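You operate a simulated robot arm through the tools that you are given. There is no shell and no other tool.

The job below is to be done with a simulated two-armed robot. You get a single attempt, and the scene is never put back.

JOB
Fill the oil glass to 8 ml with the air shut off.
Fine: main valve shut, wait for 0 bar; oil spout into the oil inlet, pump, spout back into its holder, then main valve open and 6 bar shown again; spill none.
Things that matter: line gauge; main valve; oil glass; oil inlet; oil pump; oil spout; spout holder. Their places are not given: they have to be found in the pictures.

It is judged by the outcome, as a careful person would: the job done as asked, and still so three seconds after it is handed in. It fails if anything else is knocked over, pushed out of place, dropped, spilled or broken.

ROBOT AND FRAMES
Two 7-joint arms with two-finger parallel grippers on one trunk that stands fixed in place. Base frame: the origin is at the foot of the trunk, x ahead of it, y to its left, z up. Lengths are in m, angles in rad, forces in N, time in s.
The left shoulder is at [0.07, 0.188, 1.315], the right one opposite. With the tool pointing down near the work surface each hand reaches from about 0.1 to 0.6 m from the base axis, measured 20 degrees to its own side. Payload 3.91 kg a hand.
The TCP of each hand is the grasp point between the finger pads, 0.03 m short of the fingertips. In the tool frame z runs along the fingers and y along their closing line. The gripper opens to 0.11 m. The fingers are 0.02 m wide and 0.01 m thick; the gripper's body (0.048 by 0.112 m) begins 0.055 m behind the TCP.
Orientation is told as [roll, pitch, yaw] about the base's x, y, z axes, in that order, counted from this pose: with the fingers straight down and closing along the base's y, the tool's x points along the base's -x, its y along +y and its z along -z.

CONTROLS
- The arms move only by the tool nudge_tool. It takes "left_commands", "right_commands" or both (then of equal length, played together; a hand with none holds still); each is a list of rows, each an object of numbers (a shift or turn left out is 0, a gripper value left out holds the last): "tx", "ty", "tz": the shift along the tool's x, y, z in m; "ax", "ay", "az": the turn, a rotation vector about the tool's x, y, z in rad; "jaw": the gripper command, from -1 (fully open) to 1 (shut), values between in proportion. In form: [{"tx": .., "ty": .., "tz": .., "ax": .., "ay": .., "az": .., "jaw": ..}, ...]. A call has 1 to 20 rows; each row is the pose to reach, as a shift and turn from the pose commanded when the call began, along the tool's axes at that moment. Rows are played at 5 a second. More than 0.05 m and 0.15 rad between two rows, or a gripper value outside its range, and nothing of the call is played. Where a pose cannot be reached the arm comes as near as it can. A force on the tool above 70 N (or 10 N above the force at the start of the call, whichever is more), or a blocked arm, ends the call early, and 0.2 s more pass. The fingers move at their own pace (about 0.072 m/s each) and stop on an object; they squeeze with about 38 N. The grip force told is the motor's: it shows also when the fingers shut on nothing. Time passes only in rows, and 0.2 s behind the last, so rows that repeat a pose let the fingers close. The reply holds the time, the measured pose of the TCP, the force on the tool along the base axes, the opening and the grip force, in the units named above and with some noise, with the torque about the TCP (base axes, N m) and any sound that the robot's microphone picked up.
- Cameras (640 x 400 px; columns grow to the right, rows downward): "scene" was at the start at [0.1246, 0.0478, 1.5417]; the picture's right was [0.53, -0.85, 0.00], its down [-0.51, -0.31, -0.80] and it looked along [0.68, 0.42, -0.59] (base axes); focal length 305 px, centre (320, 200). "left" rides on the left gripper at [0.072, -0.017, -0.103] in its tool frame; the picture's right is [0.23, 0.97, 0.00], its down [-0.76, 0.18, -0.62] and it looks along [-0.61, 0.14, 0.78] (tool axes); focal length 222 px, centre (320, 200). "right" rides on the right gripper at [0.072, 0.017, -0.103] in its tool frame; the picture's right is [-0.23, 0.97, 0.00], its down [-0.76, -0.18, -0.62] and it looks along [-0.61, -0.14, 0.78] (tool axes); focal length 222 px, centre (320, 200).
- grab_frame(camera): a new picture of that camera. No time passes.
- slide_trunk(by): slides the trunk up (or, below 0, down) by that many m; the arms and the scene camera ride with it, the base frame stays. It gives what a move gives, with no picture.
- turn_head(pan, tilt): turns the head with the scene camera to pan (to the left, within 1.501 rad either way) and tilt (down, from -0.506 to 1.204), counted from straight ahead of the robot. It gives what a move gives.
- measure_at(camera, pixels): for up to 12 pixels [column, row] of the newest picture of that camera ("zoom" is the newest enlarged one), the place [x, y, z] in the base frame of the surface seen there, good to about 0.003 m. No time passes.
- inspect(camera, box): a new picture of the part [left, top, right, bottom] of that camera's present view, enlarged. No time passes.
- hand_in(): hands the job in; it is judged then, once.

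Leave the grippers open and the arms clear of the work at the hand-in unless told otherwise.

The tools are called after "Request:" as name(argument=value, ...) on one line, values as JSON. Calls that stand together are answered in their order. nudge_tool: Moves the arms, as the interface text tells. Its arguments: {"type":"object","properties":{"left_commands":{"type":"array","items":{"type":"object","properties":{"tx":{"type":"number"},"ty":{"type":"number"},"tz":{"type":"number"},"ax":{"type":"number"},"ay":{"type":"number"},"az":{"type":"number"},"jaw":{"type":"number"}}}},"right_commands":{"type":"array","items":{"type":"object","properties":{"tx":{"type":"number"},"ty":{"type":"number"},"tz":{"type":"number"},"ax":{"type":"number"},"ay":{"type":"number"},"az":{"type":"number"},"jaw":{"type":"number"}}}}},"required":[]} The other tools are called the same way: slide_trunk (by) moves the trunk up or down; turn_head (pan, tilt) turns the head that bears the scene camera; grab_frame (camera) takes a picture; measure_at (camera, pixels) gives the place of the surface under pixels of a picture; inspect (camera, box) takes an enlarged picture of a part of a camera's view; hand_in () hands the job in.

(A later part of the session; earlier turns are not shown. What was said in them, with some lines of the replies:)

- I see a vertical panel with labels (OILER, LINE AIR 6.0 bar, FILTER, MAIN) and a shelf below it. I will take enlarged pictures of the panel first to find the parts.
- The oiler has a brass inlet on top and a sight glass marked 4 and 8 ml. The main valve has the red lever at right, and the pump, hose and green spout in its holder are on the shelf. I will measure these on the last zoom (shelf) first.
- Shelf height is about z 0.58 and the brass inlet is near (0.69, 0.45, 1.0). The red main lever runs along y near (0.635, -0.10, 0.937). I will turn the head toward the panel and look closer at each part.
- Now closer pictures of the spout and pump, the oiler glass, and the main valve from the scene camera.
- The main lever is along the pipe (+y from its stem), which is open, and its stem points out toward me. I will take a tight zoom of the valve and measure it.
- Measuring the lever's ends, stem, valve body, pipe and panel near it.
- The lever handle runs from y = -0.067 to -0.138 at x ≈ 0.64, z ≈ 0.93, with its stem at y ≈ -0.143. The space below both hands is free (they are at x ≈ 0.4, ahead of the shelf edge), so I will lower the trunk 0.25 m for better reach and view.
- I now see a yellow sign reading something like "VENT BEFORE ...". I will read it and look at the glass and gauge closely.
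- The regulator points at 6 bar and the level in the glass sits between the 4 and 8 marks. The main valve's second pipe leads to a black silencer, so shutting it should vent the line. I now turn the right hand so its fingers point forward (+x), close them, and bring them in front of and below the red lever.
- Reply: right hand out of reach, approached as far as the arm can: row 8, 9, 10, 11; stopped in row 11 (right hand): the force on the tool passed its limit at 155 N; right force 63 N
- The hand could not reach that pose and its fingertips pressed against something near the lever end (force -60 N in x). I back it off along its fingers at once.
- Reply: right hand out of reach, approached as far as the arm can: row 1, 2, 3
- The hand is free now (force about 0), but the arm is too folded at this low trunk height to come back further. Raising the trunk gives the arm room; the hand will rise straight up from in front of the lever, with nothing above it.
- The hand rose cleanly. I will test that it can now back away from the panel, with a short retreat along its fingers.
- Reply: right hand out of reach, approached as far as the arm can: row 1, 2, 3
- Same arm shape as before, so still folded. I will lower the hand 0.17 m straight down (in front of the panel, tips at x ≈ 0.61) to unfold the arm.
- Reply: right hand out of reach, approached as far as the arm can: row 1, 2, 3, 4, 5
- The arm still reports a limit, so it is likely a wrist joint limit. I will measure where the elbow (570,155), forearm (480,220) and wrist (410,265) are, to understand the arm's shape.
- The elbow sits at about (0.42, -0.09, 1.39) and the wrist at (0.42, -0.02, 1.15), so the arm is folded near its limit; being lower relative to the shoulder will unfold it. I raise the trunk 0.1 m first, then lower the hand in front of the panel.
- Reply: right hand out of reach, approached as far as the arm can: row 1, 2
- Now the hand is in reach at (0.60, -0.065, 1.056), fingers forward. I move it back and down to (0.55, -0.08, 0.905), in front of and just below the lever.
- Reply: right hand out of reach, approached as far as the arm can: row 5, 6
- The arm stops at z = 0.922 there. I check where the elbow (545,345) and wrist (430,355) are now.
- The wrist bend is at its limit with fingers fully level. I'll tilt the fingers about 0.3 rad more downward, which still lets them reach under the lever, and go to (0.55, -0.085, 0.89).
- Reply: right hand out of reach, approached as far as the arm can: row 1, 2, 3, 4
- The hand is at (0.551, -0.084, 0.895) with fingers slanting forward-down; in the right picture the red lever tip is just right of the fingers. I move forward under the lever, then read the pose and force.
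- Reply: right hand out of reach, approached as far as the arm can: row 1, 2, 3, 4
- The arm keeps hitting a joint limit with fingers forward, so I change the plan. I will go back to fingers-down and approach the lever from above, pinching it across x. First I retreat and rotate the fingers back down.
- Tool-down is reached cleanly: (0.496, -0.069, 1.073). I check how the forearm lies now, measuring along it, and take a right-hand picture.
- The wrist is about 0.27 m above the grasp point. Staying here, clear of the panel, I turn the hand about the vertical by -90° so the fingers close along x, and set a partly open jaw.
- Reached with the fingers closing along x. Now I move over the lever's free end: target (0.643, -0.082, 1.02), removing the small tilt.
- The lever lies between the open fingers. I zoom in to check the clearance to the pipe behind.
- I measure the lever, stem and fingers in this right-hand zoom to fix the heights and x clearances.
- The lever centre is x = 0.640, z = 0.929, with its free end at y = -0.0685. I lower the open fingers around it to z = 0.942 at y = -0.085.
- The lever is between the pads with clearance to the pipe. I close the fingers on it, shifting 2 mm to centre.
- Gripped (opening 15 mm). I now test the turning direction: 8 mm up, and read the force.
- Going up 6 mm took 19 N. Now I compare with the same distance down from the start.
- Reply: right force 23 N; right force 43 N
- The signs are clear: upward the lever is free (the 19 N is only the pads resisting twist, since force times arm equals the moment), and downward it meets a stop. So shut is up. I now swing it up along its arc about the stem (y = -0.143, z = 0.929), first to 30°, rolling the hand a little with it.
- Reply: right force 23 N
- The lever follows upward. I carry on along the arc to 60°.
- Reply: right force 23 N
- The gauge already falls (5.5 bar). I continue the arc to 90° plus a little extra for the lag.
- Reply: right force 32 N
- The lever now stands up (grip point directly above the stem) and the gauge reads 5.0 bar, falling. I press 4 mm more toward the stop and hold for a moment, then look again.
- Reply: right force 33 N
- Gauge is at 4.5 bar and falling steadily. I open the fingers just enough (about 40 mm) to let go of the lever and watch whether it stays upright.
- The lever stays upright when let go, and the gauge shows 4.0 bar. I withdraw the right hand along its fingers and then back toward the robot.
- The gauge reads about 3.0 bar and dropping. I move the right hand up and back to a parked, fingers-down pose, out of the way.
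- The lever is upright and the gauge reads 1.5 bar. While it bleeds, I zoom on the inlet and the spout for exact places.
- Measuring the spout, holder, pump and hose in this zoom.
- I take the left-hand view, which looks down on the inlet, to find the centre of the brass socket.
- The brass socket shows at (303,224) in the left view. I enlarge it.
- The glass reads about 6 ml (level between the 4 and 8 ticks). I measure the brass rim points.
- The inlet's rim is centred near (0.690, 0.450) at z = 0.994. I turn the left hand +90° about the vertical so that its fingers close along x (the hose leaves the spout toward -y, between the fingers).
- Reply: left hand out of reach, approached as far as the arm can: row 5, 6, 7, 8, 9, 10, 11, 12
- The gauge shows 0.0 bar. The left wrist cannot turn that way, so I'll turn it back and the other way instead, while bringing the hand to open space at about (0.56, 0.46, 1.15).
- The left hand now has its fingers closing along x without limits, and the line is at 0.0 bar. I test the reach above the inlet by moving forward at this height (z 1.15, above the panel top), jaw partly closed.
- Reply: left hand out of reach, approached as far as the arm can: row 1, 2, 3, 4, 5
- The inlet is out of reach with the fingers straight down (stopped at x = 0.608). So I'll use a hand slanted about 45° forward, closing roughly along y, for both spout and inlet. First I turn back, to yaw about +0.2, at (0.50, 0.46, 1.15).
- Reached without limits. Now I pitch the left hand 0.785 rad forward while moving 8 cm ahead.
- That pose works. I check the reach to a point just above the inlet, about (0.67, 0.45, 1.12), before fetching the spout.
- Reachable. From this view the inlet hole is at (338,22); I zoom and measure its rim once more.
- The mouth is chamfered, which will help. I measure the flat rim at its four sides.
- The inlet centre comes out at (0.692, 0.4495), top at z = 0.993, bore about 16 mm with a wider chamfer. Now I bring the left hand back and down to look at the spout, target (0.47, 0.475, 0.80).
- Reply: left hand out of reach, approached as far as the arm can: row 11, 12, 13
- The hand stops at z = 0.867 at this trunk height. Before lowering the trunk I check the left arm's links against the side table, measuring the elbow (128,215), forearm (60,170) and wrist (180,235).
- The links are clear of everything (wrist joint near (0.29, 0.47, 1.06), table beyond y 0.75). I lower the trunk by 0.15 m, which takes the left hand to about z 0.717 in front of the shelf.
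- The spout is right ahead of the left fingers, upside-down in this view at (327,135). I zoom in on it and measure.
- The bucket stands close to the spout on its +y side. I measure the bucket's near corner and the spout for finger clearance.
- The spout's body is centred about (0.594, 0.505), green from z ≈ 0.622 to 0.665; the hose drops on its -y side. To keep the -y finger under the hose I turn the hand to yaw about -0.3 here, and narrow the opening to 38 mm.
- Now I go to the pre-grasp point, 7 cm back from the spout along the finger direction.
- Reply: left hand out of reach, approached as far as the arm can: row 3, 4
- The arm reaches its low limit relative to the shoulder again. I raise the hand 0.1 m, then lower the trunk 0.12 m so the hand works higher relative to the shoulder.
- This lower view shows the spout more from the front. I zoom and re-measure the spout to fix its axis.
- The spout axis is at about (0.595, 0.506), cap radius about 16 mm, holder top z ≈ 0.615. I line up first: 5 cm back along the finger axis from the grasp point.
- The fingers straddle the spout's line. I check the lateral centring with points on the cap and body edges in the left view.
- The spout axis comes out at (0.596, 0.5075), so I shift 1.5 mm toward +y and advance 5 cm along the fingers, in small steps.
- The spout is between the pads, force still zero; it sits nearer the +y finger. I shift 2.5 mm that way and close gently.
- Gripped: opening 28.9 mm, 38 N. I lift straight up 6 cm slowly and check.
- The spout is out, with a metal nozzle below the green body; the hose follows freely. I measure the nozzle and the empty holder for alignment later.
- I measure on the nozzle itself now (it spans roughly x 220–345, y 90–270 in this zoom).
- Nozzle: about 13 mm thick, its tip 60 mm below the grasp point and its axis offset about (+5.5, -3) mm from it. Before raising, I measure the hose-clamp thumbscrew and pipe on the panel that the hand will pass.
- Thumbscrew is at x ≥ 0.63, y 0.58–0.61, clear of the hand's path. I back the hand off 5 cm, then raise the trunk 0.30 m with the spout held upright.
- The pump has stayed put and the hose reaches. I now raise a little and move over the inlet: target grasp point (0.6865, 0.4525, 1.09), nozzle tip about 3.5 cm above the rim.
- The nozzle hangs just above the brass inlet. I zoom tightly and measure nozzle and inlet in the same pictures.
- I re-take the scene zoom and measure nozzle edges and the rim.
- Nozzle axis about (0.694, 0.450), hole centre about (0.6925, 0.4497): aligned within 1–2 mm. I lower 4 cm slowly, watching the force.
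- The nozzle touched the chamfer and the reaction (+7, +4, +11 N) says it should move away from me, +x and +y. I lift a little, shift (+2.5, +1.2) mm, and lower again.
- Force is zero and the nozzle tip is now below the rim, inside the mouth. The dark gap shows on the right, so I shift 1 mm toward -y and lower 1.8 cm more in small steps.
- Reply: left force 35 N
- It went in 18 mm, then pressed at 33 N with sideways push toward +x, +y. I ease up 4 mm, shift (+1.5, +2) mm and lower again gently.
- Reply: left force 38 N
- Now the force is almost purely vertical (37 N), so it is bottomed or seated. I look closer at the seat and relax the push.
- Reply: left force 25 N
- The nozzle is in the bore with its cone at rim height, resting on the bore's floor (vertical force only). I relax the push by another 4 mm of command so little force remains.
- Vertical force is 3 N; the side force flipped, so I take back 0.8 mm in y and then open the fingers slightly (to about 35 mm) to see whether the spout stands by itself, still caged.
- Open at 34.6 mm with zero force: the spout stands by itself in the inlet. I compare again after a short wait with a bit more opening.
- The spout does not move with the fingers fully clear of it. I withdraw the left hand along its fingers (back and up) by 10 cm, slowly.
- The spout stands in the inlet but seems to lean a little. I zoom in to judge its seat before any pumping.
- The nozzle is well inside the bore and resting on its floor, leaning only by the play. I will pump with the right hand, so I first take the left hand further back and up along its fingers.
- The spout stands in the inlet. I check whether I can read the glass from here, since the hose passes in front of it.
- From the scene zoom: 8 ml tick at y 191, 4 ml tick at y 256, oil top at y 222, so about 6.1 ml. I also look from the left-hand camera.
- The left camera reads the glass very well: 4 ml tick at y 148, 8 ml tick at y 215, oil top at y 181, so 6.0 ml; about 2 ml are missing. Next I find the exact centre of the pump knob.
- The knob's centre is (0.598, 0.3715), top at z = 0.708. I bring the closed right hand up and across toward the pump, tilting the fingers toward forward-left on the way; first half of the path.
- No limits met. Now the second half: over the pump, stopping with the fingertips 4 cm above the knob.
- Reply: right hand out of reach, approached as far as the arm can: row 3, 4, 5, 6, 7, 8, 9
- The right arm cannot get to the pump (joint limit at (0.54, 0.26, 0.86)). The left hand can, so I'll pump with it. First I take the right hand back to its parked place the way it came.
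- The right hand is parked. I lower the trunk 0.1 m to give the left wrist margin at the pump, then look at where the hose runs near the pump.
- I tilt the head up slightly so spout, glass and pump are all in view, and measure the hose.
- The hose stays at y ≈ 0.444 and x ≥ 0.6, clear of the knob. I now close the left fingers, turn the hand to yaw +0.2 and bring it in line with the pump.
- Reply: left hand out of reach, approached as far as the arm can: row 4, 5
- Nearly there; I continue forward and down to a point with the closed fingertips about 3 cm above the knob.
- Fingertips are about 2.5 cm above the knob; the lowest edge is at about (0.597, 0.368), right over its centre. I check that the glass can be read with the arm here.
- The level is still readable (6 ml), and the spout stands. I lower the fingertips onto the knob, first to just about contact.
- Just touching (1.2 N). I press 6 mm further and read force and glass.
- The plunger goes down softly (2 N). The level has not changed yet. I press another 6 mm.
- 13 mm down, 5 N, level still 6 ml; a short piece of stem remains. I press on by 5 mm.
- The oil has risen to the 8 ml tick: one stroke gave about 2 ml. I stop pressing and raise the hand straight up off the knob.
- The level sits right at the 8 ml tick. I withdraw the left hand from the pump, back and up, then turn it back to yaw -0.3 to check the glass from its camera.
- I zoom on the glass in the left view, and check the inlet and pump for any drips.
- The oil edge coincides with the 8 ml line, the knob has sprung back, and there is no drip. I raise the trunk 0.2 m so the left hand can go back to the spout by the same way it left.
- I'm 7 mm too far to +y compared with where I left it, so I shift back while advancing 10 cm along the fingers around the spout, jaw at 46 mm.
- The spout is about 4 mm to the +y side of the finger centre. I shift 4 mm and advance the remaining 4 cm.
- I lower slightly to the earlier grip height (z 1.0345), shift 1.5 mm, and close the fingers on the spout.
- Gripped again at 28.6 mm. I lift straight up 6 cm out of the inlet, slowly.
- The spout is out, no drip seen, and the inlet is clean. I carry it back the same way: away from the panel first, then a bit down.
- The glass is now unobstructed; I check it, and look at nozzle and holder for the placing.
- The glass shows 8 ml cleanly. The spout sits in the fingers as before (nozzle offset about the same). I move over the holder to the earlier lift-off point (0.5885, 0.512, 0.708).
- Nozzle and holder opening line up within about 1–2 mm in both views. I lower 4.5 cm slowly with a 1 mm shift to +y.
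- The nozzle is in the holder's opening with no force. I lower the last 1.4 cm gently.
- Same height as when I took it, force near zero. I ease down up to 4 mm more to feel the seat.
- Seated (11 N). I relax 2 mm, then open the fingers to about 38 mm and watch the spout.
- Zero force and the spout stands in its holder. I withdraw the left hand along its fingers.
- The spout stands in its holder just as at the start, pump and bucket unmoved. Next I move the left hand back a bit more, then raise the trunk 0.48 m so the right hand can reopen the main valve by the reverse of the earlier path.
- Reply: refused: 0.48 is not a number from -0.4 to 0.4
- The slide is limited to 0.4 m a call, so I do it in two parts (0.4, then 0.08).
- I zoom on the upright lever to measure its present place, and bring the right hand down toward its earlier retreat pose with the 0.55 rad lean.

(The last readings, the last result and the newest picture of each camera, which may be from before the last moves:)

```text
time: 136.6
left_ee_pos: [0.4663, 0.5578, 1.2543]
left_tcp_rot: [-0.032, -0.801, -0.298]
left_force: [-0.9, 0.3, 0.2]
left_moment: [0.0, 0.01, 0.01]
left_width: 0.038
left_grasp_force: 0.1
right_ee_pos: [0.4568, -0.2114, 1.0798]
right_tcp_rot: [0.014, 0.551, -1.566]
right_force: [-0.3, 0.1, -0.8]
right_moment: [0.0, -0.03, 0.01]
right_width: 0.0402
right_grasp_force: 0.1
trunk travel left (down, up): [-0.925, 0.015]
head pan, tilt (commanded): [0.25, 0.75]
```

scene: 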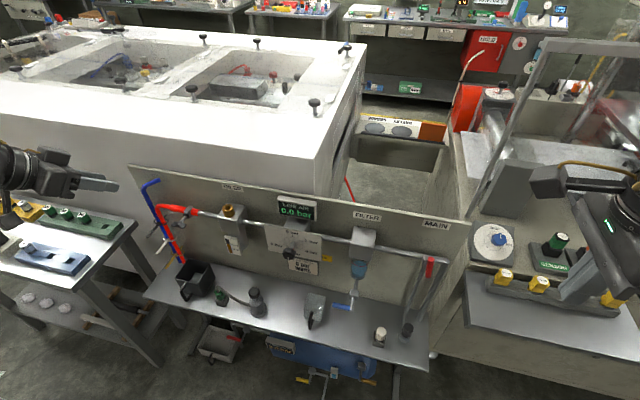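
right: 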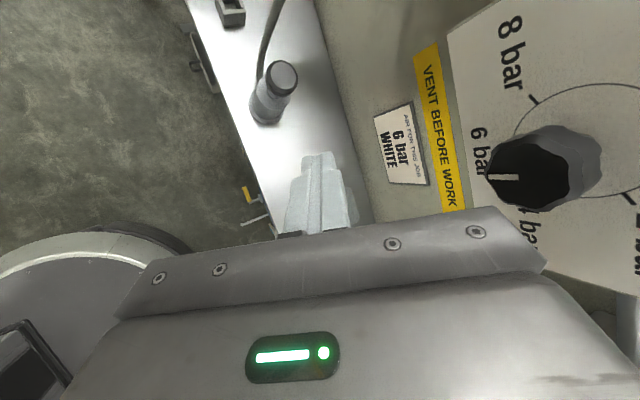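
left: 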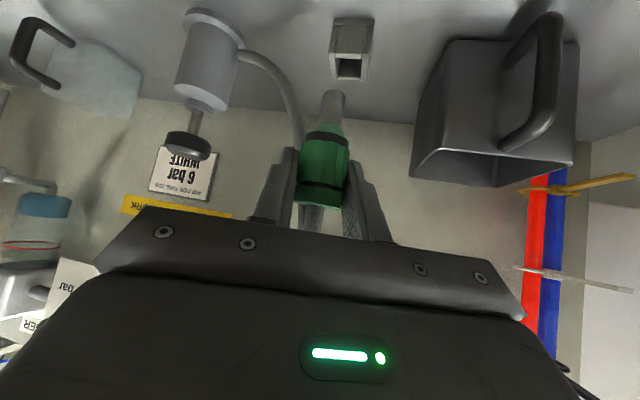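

Reached as planned. I measure the lever from that zoom (top at (297,140), lower end at (283,238)).

Request:
measure_at(camera="zoom", pixels=[[297, 138], [290, 165], [310, 165], [285, 200], [275, 200], [300, 200], [280, 235], [268, 150]])

Request:
grab_frame(camera="scene")

```text
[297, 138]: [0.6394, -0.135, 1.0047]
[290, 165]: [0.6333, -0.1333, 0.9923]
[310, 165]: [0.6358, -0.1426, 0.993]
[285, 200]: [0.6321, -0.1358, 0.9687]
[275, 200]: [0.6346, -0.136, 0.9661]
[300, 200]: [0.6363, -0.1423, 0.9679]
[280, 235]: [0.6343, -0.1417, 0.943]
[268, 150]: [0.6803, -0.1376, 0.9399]
```

```text
taken
```

scene: 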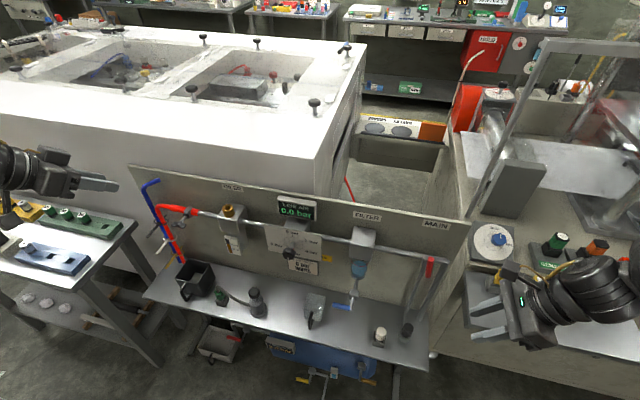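

The lever is upright at x 0.640, y -0.138, top z 1.004. I move the right hand forward beside it (x 0.640), above and to its right, fingers open.

Request:
nudge_tool(right_commands=[{"ty": 0.04, "tz": -0.01}, {"ty": 0.08, "tz": -0.01}, {"ty": 0.12, "tz": -0.01}, {"ty": 0.16, "tz": -0.01}, {"ty": 0.183, "tz": -0.005}, {"ty": 0.183, "tz": 0.0}])

Request:
grab_frame(camera="right")

Request:
inspect(camera="scene", box=[390, 210, 490, 310])

```text
time: 138.0
left_ee_pos: [0.4642, 0.5565, 1.2549]
left_tcp_rot: [-0.028, -0.801, -0.299]
left_force: [0.1, 0.1, -0.2]
left_moment: [0.0, 0.01, -0.03]
left_width: 0.038
left_grasp_force: 0.1
right_ee_pos: [0.64, -0.2122, 1.0836]
right_tcp_rot: [0.016, 0.553, -1.564]
right_force: [-0.1, -0.8, -0.7]
right_moment: [0.02, 0.01, -0.02]
right_width: 0.0403
right_grasp_force: 0.1
trunk travel left (down, up): [-0.925, 0.015]
head pan, tilt (commanded): [0.25, 0.75]
```

```text
taken
```

right: 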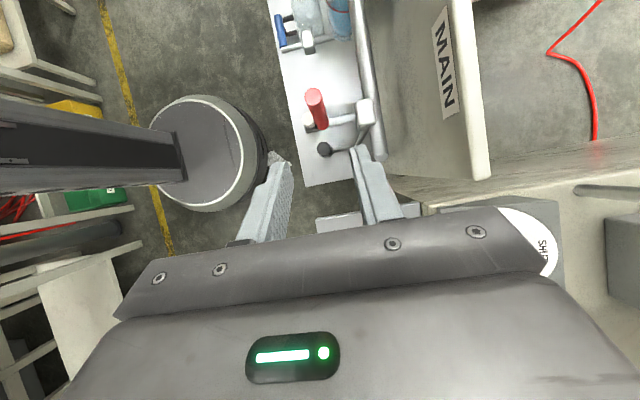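

```text
4.00 times, centred on (440, 260) of scene
```

zoom: 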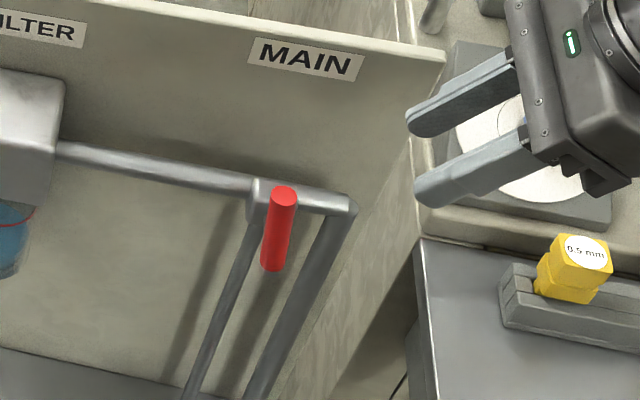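

The lever is straight ahead between the open fingers. I advance 10.5 cm along the fingers to straddle it.

Request:
nudge_tool(right_commands=[{"tz": 0.03}, {"tz": 0.06}, {"tz": 0.085}, {"tz": 0.105}, {"tz": 0.105}])

Request:
inspect(camera="right", box=[230, 80, 430, 240])

Request:
inspect(camera="scene", box=[390, 210, 490, 310])

```text
time: 139.2
left_ee_pos: [0.4664, 0.5573, 1.2549]
left_tcp_rot: [-0.031, -0.801, -0.299]
left_force: [-0.3, -0.3, -0.8]
left_moment: [-0.02, 0.02, 0.03]
left_width: 0.0382
left_grasp_force: 0.0
right_ee_pos: [0.6434, -0.1557, 0.9915]
right_tcp_rot: [0.013, 0.551, -1.565]
right_force: [0.1, 0.8, 0.6]
right_moment: [-0.01, -0.03, -0.01]
right_width: 0.0399
right_grasp_force: 0.1
trunk travel left (down, up): [-0.925, 0.015]
head pan, tilt (commanded): [0.25, 0.75]
```

```text
2.50 times, centred on (330, 160) of right
```

zoom: 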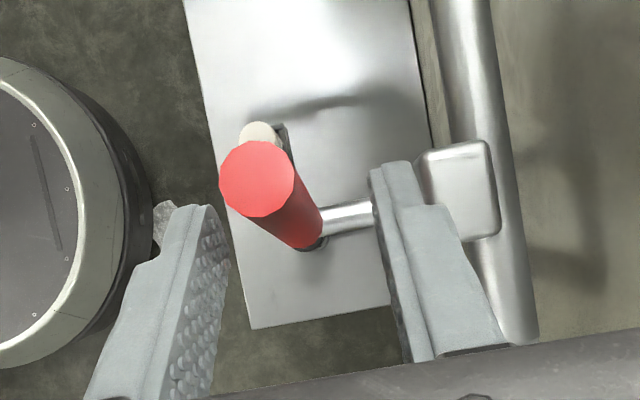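

```text
4.00 times, centred on (440, 260) of scene
```

zoom: 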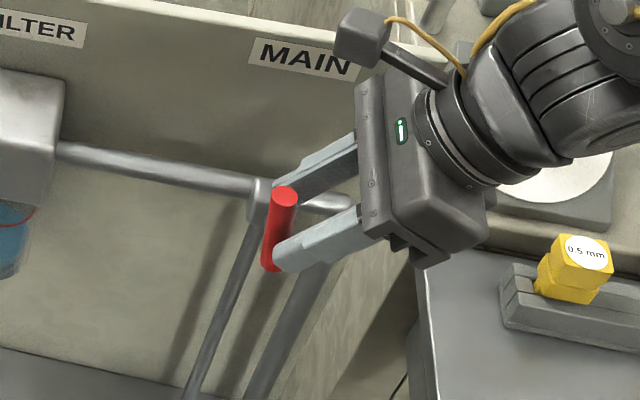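

The fingertips just reach the lever's axis. I shift them 1.2 cm further onto it, centre in x, and close.

Request:
nudge_tool(right_commands=[{"tx": 0.006, "ty": -0.003, "tz": 0.0014}, {"tx": 0.0117, "ty": -0.003, "tz": 0.0028}, {"tx": 0.0117, "ty": -0.003, "tz": 0.0028, "jaw": 0.6}, {"tx": 0.0117, "ty": -0.003, "tz": 0.0028, "jaw": 0.8}, {"tx": 0.0117, "ty": -0.003, "tz": 0.0028, "jaw": 1.0}, {"tx": 0.0117, "ty": -0.003, "tz": 0.0028, "jaw": 1.0}])

Request:
inspect(camera="right", box=[230, 80, 430, 240])

Request:
inspect(camera="scene", box=[390, 210, 490, 310])

```text
time: 140.6
left_ee_pos: [0.4661, 0.5576, 1.2547]
left_tcp_rot: [-0.031, -0.802, -0.299]
left_force: [-0.6, 1.4, -0.1]
left_moment: [0.01, -0.01, 0.01]
left_width: 0.0379
left_grasp_force: 0.1
right_ee_pos: [0.6421, -0.1451, 0.9957]
right_tcp_rot: [0.012, 0.551, -1.565]
right_force: [-2.5, 2.1, 0.8]
right_moment: [0.08, 0.84, -0.09]
right_width: 0.0156
right_grasp_force: 45.3
trunk travel left (down, up): [-0.925, 0.015]
head pan, tilt (commanded): [0.25, 0.75]
```

```text
2.50 times, centred on (330, 160) of right
```

zoom: 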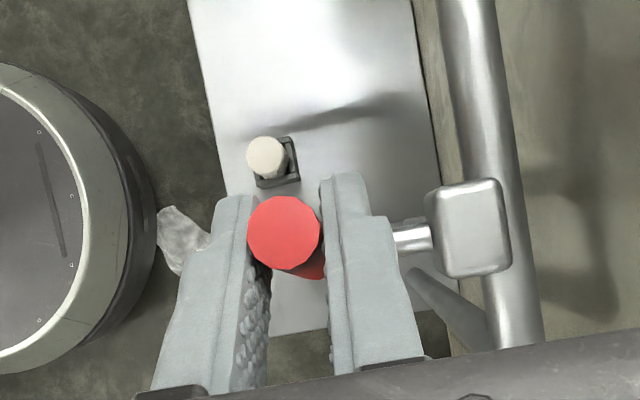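

```text
4.00 times, centred on (440, 260) of scene
```

zoom: 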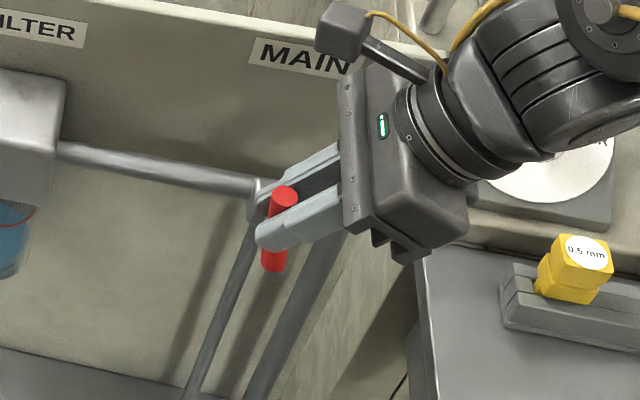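

Gripped on the lever (15.6 mm). Now I swing it back along the reverse arc, first from upright to 40°.

Request:
nudge_tool(right_commands=[{"tx": 0.0065, "tz": 0.005, "ay": -0.05}, {"tx": 0.0125, "tz": 0.0107, "ay": -0.101}, {"tx": 0.0173, "tz": 0.017, "ay": -0.151}, {"tx": 0.0213, "tz": 0.0237, "ay": -0.201}, {"tx": 0.0242, "tz": 0.0309, "ay": -0.251}, {"tx": 0.0264, "tz": 0.0382, "ay": -0.301}, {"tx": 0.0264, "tz": 0.0382, "ay": -0.301}])

Request:
inspect(camera="right", box=[230, 80, 430, 240])

Request:
inspect(camera="scene", box=[270, 180, 490, 310])

```text
time: 142.2
left_ee_pos: [0.4646, 0.5556, 1.256]
left_tcp_rot: [-0.027, -0.804, -0.301]
left_force: [-0.1, 0.1, -0.6]
left_moment: [0.02, -0.05, -0.03]
left_width: 0.0381
left_grasp_force: 0.0
right_ee_pos: [0.6422, -0.1053, 0.9773]
right_tcp_rot: [0.011, 0.251, -1.57]
right_force: [-4.3, -13.3, 11.2]
right_moment: [-1.11, 0.23, -0.28]
right_width: 0.0157
right_grasp_force: 44.6
trunk travel left (down, up): [-0.925, 0.015]
head pan, tilt (commanded): [0.25, 0.75]
```

```text
2.50 times, centred on (330, 160) of right
```

zoom: 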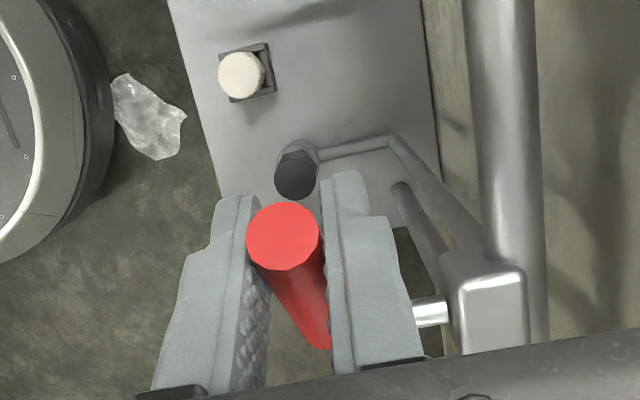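

```text
2.91 times, centred on (380, 245) of scene
```

zoom: 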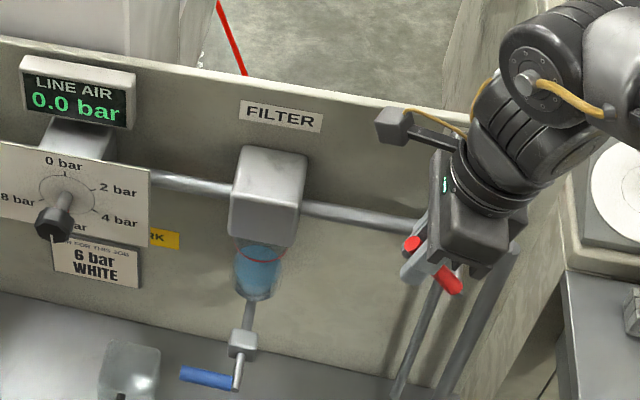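

The lever follows. I continue down to the horizontal and slightly beyond to reach the open stop.

Request:
nudge_tool(right_commands=[{"tx": 0.003, "tz": 0.007, "ay": -0.05}, {"tx": 0.0059, "tz": 0.014, "ay": -0.1}, {"tx": 0.0072, "tz": 0.0215, "ay": -0.15}, {"tx": 0.0078, "tz": 0.0291, "ay": -0.2}, {"tx": 0.0069, "tz": 0.0389, "ay": -0.25}, {"tx": 0.0058, "tz": 0.0428, "ay": -0.25}, {"tx": 0.0058, "tz": 0.0428, "ay": -0.25}])

Request:
inspect(camera="right", box=[230, 80, 430, 240])

Request:
inspect(camera="scene", box=[270, 180, 490, 310])

```text
time: 143.8
left_ee_pos: [0.4635, 0.5602, 1.2531]
left_tcp_rot: [-0.034, -0.803, -0.301]
left_force: [-0.6, 0.6, 0.0]
left_moment: [0.02, 0.01, 0.01]
left_width: 0.038
left_grasp_force: 0.1
right_ee_pos: [0.6411, -0.0847, 0.9376]
right_tcp_rot: [0.014, -0.003, -1.572]
right_force: [7.2, 6.7, 19.9]
right_moment: [-1.17, 0.02, 0.0]
right_width: 0.0153
right_grasp_force: 45.1
trunk travel left (down, up): [-0.925, 0.015]
head pan, tilt (commanded): [0.25, 0.75]
```

```text
2.50 times, centred on (330, 160) of right
```

zoom: 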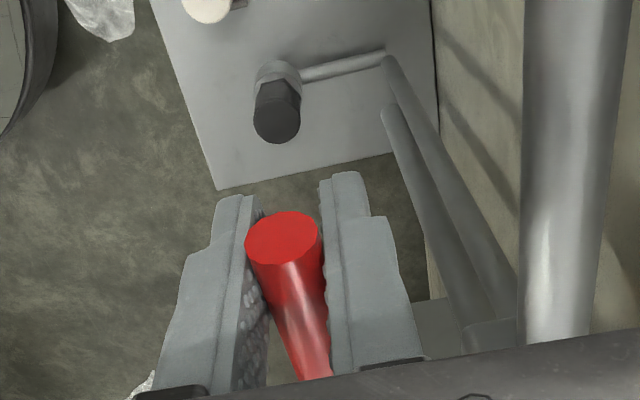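

```text
2.91 times, centred on (380, 245) of scene
```

zoom: 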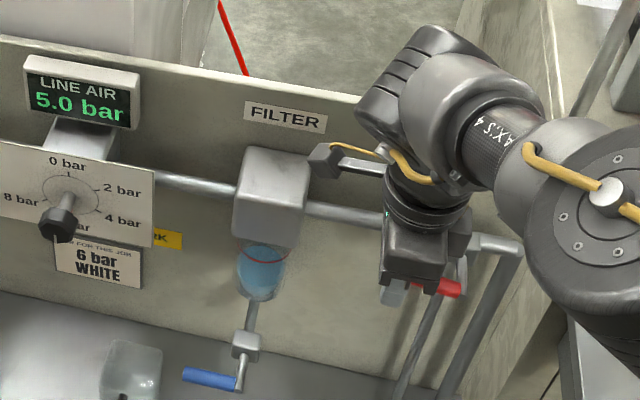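

The gauge is rising, 5.0 bar already. I press down 4 mm more to make sure the lever is fully at its open stop.

Request:
nudge_tool(right_commands=[{"tz": 0.002}, {"tz": 0.004}, {"tz": 0.004}, {"tz": 0.004}])

Request:
inspect(camera="scene", box=[270, 180, 490, 310])

```text
time: 144.8
left_ee_pos: [0.4649, 0.5598, 1.2536]
left_tcp_rot: [-0.033, -0.804, -0.296]
left_force: [0.6, 0.8, -0.2]
left_moment: [0.01, 0.01, 0.05]
left_width: 0.0381
left_grasp_force: 0.1
right_ee_pos: [0.6415, -0.0847, 0.9345]
right_tcp_rot: [0.013, -0.002, -1.571]
right_force: [2.7, 9.1, 17.3]
right_moment: [-1.0, -0.02, -0.07]
right_width: 0.0154
right_grasp_force: 44.6
trunk travel left (down, up): [-0.925, 0.015]
head pan, tilt (commanded): [0.25, 0.75]
```

```text
2.91 times, centred on (380, 245) of scene
```

zoom: 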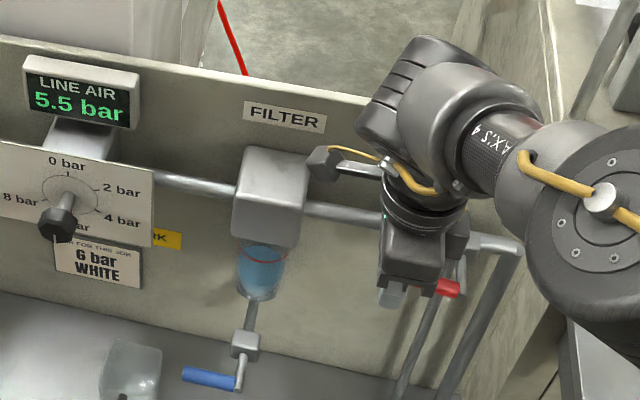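

5.5 bar and rising; the lever still moves a bit without a hard stop. I measure the lever's slope from the right-hand camera.

Request:
inspect(camera="right", box=[230, 80, 430, 240])

Request:
measure_at(camera="zoom", pixels=[[285, 240], [285, 275], [295, 310], [305, 340], [315, 370], [275, 235], [300, 235]])

Request:
inspect(camera="scene", box=[395, 255, 445, 305])

```text
2.50 times, centred on (330, 160) of right
```

zoom: 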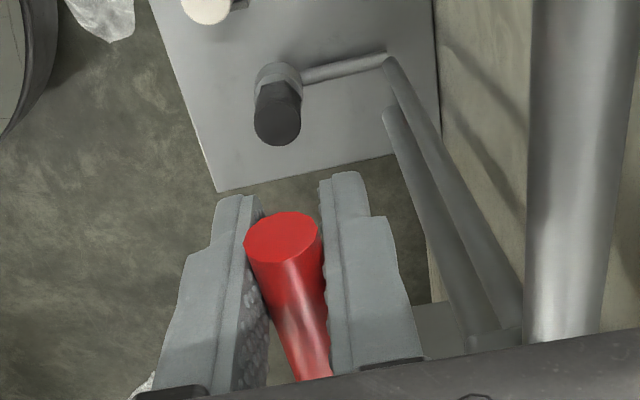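

```text
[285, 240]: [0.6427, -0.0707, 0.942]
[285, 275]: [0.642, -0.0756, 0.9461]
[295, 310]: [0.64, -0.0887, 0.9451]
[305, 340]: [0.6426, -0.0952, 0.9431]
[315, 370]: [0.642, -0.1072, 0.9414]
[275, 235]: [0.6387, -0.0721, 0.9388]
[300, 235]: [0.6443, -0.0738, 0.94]
```

```text
8.00 times, centred on (420, 280) of scene
```

zoom: 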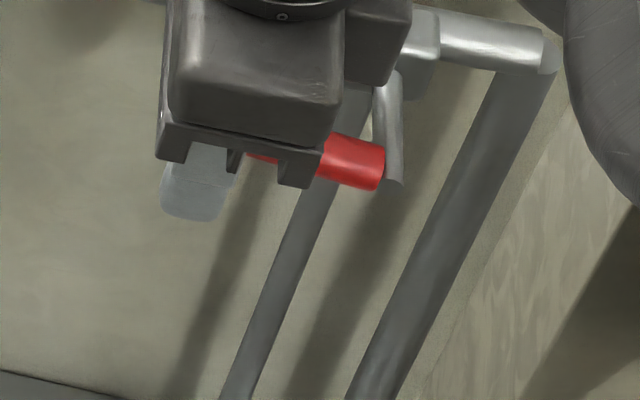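

The lever's top still slopes up about 8° (it slid toward the palm in the grip). I push down a further 8 mm in steps, watching the force.

Request:
nudge_tool(right_commands=[{"tz": 0.002}, {"tz": 0.004}, {"tz": 0.006}, {"tz": 0.008}, {"tz": 0.008}])

Request:
inspect(camera="right", box=[230, 80, 430, 240])

Request:
measure_at(camera="zoom", pixels=[[285, 245], [285, 275], [290, 300], [295, 320], [305, 345], [315, 370]])

```text
time: 146.0
left_ee_pos: [0.465, 0.56, 1.2539]
left_tcp_rot: [-0.034, -0.803, -0.298]
left_force: [0.0, 0.3, -0.1]
left_moment: [-0.01, 0.0, -0.02]
left_width: 0.038
left_grasp_force: 0.0
right_ee_pos: [0.6409, -0.0849, 0.9262]
right_tcp_rot: [0.013, -0.001, -1.573]
right_force: [4.3, 6.2, 20.4]
right_moment: [-1.25, 0.04, 0.11]
right_width: 0.0154
right_grasp_force: 44.8
trunk travel left (down, up): [-0.925, 0.015]
head pan, tilt (commanded): [0.25, 0.75]
```

```text
2.50 times, centred on (330, 160) of right
```

zoom: 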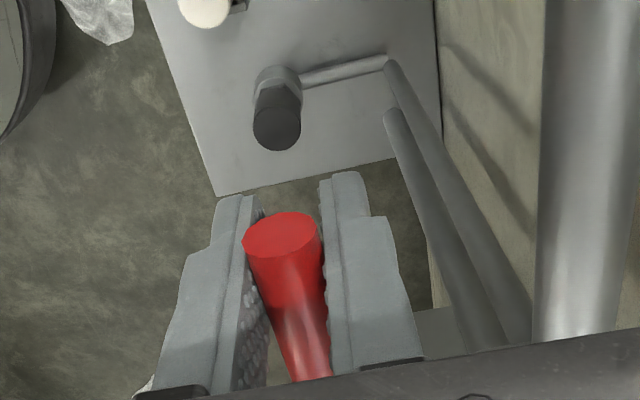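

```text
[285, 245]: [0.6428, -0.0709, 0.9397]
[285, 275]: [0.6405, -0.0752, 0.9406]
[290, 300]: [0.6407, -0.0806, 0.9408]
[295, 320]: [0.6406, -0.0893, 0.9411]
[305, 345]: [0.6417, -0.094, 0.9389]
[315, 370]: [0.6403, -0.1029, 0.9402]
```

Nearly level now (top z ≈ 0.940, originally 0.936). I push 5 mm more to find the stop.

Request:
nudge_tool(right_commands=[{"tz": 0.002}, {"tz": 0.004}, {"tz": 0.006}, {"tz": 0.006}])

Request:
inspect(camera="right", box=[230, 80, 430, 240])

Request:
measure_at(camera="zoom", pixels=[[285, 275], [290, 300], [295, 320], [305, 345], [315, 370]])

Request:
inspect(camera="scene", box=[270, 180, 490, 310])

```text
time: 147.0
left_ee_pos: [0.4655, 0.5594, 1.2523]
left_tcp_rot: [-0.033, -0.801, -0.299]
left_force: [-0.9, -0.4, 0.3]
left_moment: [-0.01, 0.01, 0.0]
left_width: 0.0379
left_grasp_force: 0.0
right_ee_pos: [0.6404, -0.0851, 0.9231]
right_tcp_rot: [0.017, -0.003, -1.573]
right_force: [17.4, 7.1, 27.8]
right_moment: [-1.0, 0.04, 0.03]
right_width: 0.0154
right_grasp_force: 45.4
right hand out of reach, approached as far as the arm can: row 2, 3, 4
trunk travel left (down, up): [-0.925, 0.015]
head pan, tilt (commanded): [0.25, 0.75]
```

```text
2.50 times, centred on (330, 160) of right
```

zoom: 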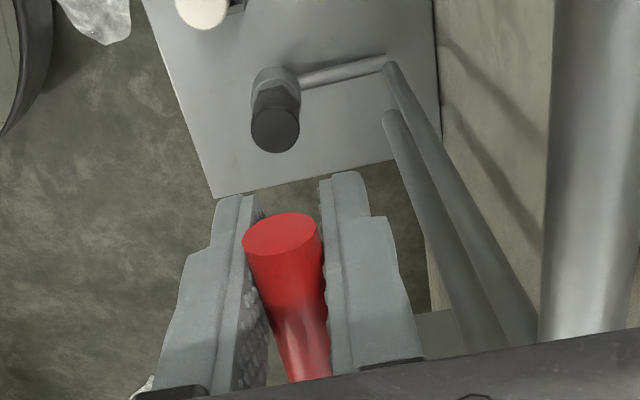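

```text
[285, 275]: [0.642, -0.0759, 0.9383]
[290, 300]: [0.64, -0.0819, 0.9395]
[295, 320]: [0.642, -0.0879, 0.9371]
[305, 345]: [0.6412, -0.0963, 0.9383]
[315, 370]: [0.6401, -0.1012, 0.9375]
```

```text
2.91 times, centred on (380, 245) of scene
```

zoom: 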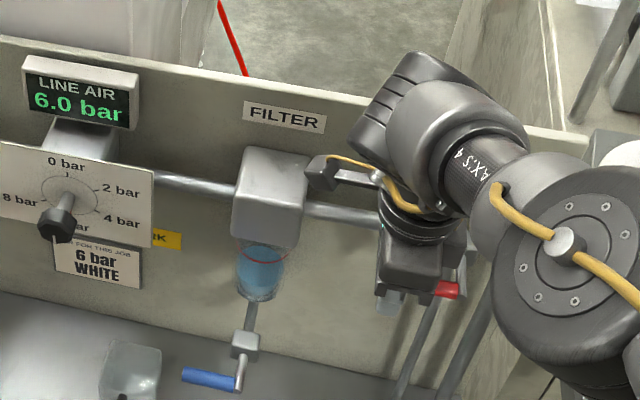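

6.0 bar is shown again and the lever is level against its stop (force rising). I open the fingers to 40 mm to let go of it.

Request:
nudge_tool(right_commands=[{"jaw": 0.5}, {"jaw": 0.27}, {"jaw": 0.27}])

Request:
inspect(camera="right", box=[230, 80, 430, 240])

Request:
measure_at(camera="zoom", pixels=[[285, 260], [290, 290], [295, 315], [305, 340], [315, 365]])

```text
time: 147.8
left_ee_pos: [0.4673, 0.5578, 1.2528]
left_tcp_rot: [-0.033, -0.801, -0.298]
left_force: [0.9, -0.4, 0.2]
left_moment: [-0.02, -0.01, 0.03]
left_width: 0.0382
left_grasp_force: 0.0
right_ee_pos: [0.6373, -0.0864, 0.9201]
right_tcp_rot: [0.012, -0.001, -1.573]
right_force: [0.3, -0.3, 0.3]
right_moment: [0.03, 0.01, -0.01]
right_width: 0.0406
right_grasp_force: 0.0
trunk travel left (down, up): [-0.925, 0.015]
head pan, tilt (commanded): [0.25, 0.75]
```

```text
2.50 times, centred on (330, 160) of right
```

zoom: 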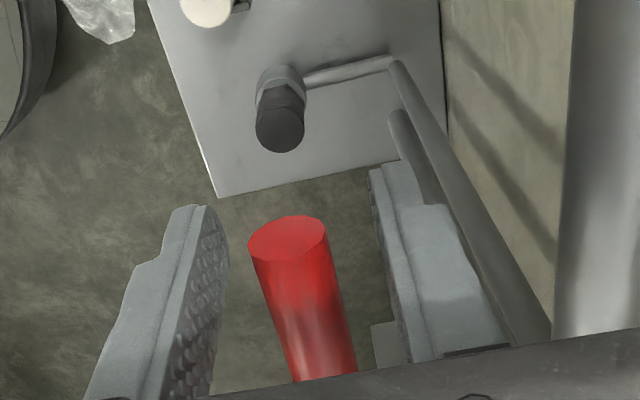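

```text
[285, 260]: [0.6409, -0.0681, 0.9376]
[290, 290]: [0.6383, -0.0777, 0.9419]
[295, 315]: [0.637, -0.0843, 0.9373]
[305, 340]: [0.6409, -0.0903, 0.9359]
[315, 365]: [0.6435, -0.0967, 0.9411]
```

Lever released and level. I raise the right hand straight up 10 cm, then draw it back from the panel and park it.

Request:
nudge_tool(right_commands=[{"tz": -0.03, "ty": 0.002}, {"tz": -0.06, "ty": 0.002}, {"tz": -0.1, "ty": 0.002}, {"tz": -0.13, "ty": -0.02}, {"tz": -0.15, "ty": -0.06}, {"tz": -0.17, "ty": -0.1}, {"tz": -0.19, "ty": -0.14, "tx": -0.02}, {"tz": -0.21, "ty": -0.18, "tx": -0.04}, {"tz": -0.23, "ty": -0.22, "tx": -0.06}, {"tz": -0.23, "ty": -0.22, "tx": -0.06}])

Request:
grab_frame(camera="scene")

Request:
inspect(camera="scene", box=[270, 180, 490, 310])

Request:
inspect(camera="scene", box=[395, 235, 465, 305])

```text
time: 150.0
left_ee_pos: [0.4672, 0.5579, 1.2537]
left_tcp_rot: [-0.032, -0.801, -0.299]
left_force: [0.1, 0.4, 0.6]
left_moment: [-0.01, -0.01, 0.02]
left_width: 0.0376
left_grasp_force: 0.0
right_ee_pos: [0.4196, -0.1442, 1.1487]
right_tcp_rot: [0.01, -0.001, -1.573]
right_force: [0.6, 1.0, -0.7]
right_moment: [0.0, -0.01, 0.02]
right_width: 0.0403
right_grasp_force: 0.0
trunk travel left (down, up): [-0.925, 0.015]
head pan, tilt (commanded): [0.25, 0.75]
```

```text
taken
```

scene: 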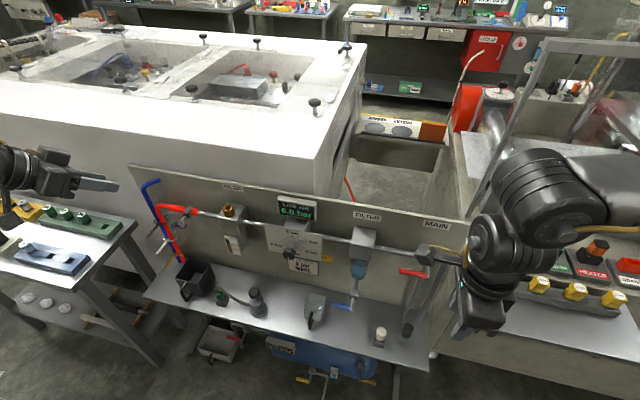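

```text
2.91 times, centred on (380, 245) of scene
```

zoom: 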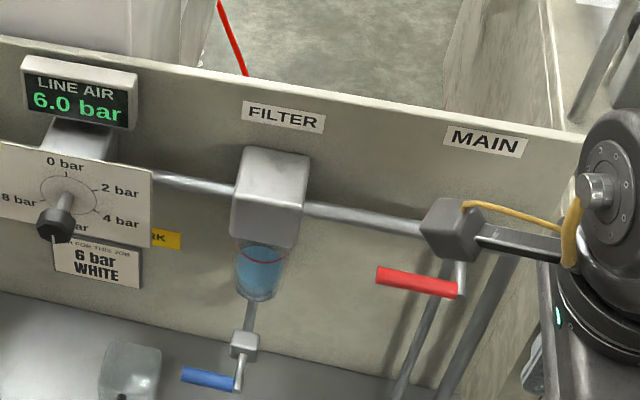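

```text
5.71 times, centred on (430, 270) of scene
```

zoom: 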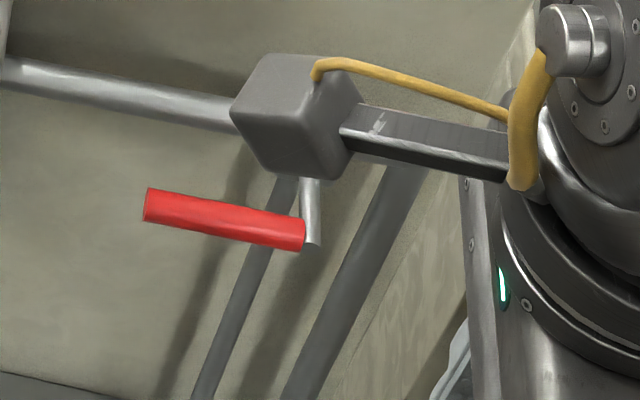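

The main lever is parallel to the pipe again and the gauge shows 6.0 bar. I open both grippers fully and move both hands further up and back, clear of the work.

Request:
nudge_tool(left_commands=[{"tz": -0.03, "jaw": -0.3}, {"tz": -0.06, "jaw": -1}, {"tz": -0.06, "jaw": -1}, {"tz": -0.06, "jaw": -1}, {"tz": -0.06, "jaw": -1}], right_commands=[{"tz": -0.03, "tx": -0.02, "jaw": -0.3}, {"tz": -0.06, "tx": -0.04, "jaw": -1}, {"tz": -0.09, "tx": -0.06, "jaw": -1}, {"tz": -0.12, "tx": -0.08, "jaw": -1}, {"tz": -0.12, "tx": -0.08, "jaw": -1}])

Request:
turn_head(pan=0.4, tilt=0.75)

Request:
grab_frame(camera="scene")

Request:
inspect(camera="scene", box=[195, 180, 395, 340])

Request:
inspect(camera="scene", box=[255, 195, 325, 265])

```text
time: 151.2
left_ee_pos: [0.4264, 0.5712, 1.2951]
left_tcp_rot: [-0.03, -0.801, -0.299]
left_force: [0.1, 0.1, -0.4]
left_moment: [0.03, 0.01, 0.0]
left_width: 0.11
left_grasp_force: 0.1
right_ee_pos: [0.4177, -0.2274, 1.2676]
right_tcp_rot: [0.011, 0.0, -1.57]
right_force: [-0.1, -0.8, -0.5]
right_moment: [0.02, 0.05, 0.02]
right_width: 0.1098
right_grasp_force: 0.0
trunk travel left (down, up): [-0.925, 0.015]
head pan, tilt (commanded): [0.25, 0.75]
```

```text
time: 151.9
left_ee_pos: [0.427, 0.5724, 1.2941]
left_tcp_rot: [-0.032, -0.8, -0.298]
left_force: [-0.6, -0.6, 0.0]
left_moment: [0.01, -0.03, -0.02]
left_width: 0.1099
left_grasp_force: 0.0
right_ee_pos: [0.4188, -0.2268, 1.2668]
right_tcp_rot: [0.012, -0.001, -1.572]
right_force: [0.1, -0.2, -0.1]
right_moment: [0.0, 0.01, 0.01]
right_width: 0.1099
right_grasp_force: 0.0
trunk travel left (down, up): [-0.925, 0.015]
head pan, tilt (commanded): [0.4, 0.75]
```

```text
taken
```

scene: 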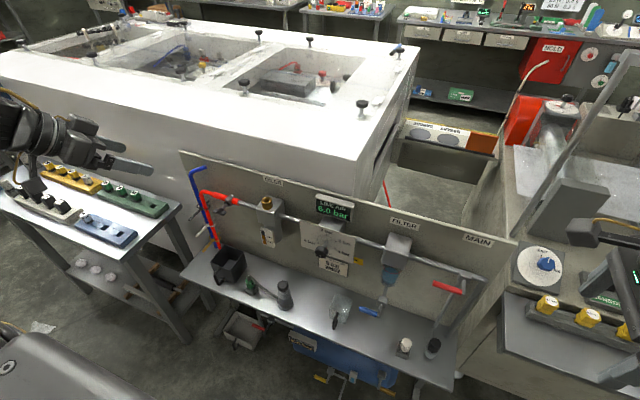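

```text
2.50 times, centred on (295, 260) of scene
```

zoom: 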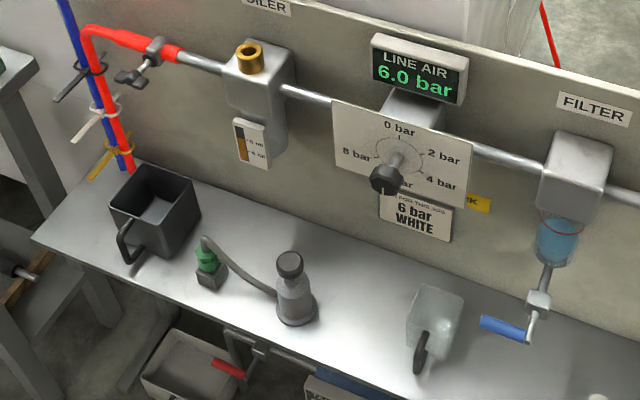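

```text
5.71 times, centred on (290, 230) of scene
```

zoom: 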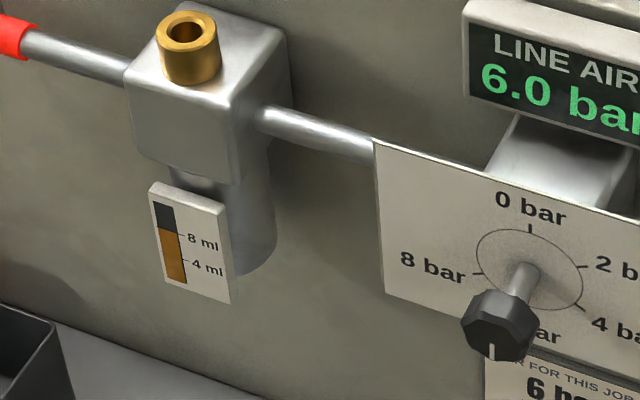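

All reads well: 6.0 bar, oil at 8 ml. One last close look at spout, holder and pump.

Request:
inspect(camera="scene", box=[205, 240, 305, 320])

Request:
inspect(camera="scene", box=[235, 265, 275, 305])

```text
5.00 times, centred on (255, 280) of scene
```

zoom: 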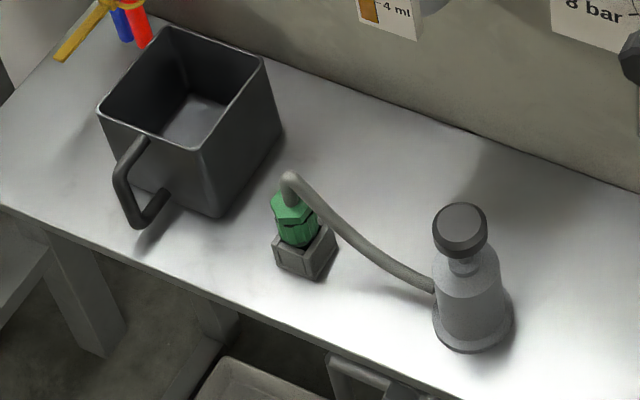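

```text
10.00 times, centred on (255, 285) of scene
```

zoom: 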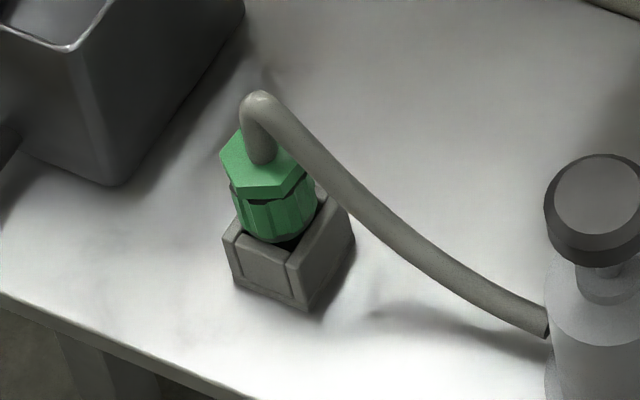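

The spout is seated in its holder as at the start, the pump and bucket are in place, and there is no oil on the shelf or block. The main valve is open at 6.0 bar, the glass reads 8 ml, and both grippers are open and clear. I hand the job in.

Request:
hand_in()

```text
The job is handed in.
```

The oil glass is filled to 8 ml and the job is handed in. I have not seen the judge's result.

- **Air off:** I shut the main valve (lever up) and waited until the line gauge read 0.0 bar before moving the spout.
- **Oil:** With the spout in the oil inlet, one pump stroke raised the glass from about 6 ml to the 8 ml line. I saw no oil on the shelf, the oiler block or the inlet.
- **Spout:** It is back in its holder, standing as it was at the start.
- **Air on:** The main valve is open again, with its lever along the pipe, and the gauge shows 6.0 bar.
- **Robot:** Both grippers are open and the hands are clear of the work.

Early on, the closed right fingers pressed against the main valve lever or a part right beside it. The force limit stopped the move at 155 N. I backed off at once and saw no damage, and the valve worked normally afterwards.
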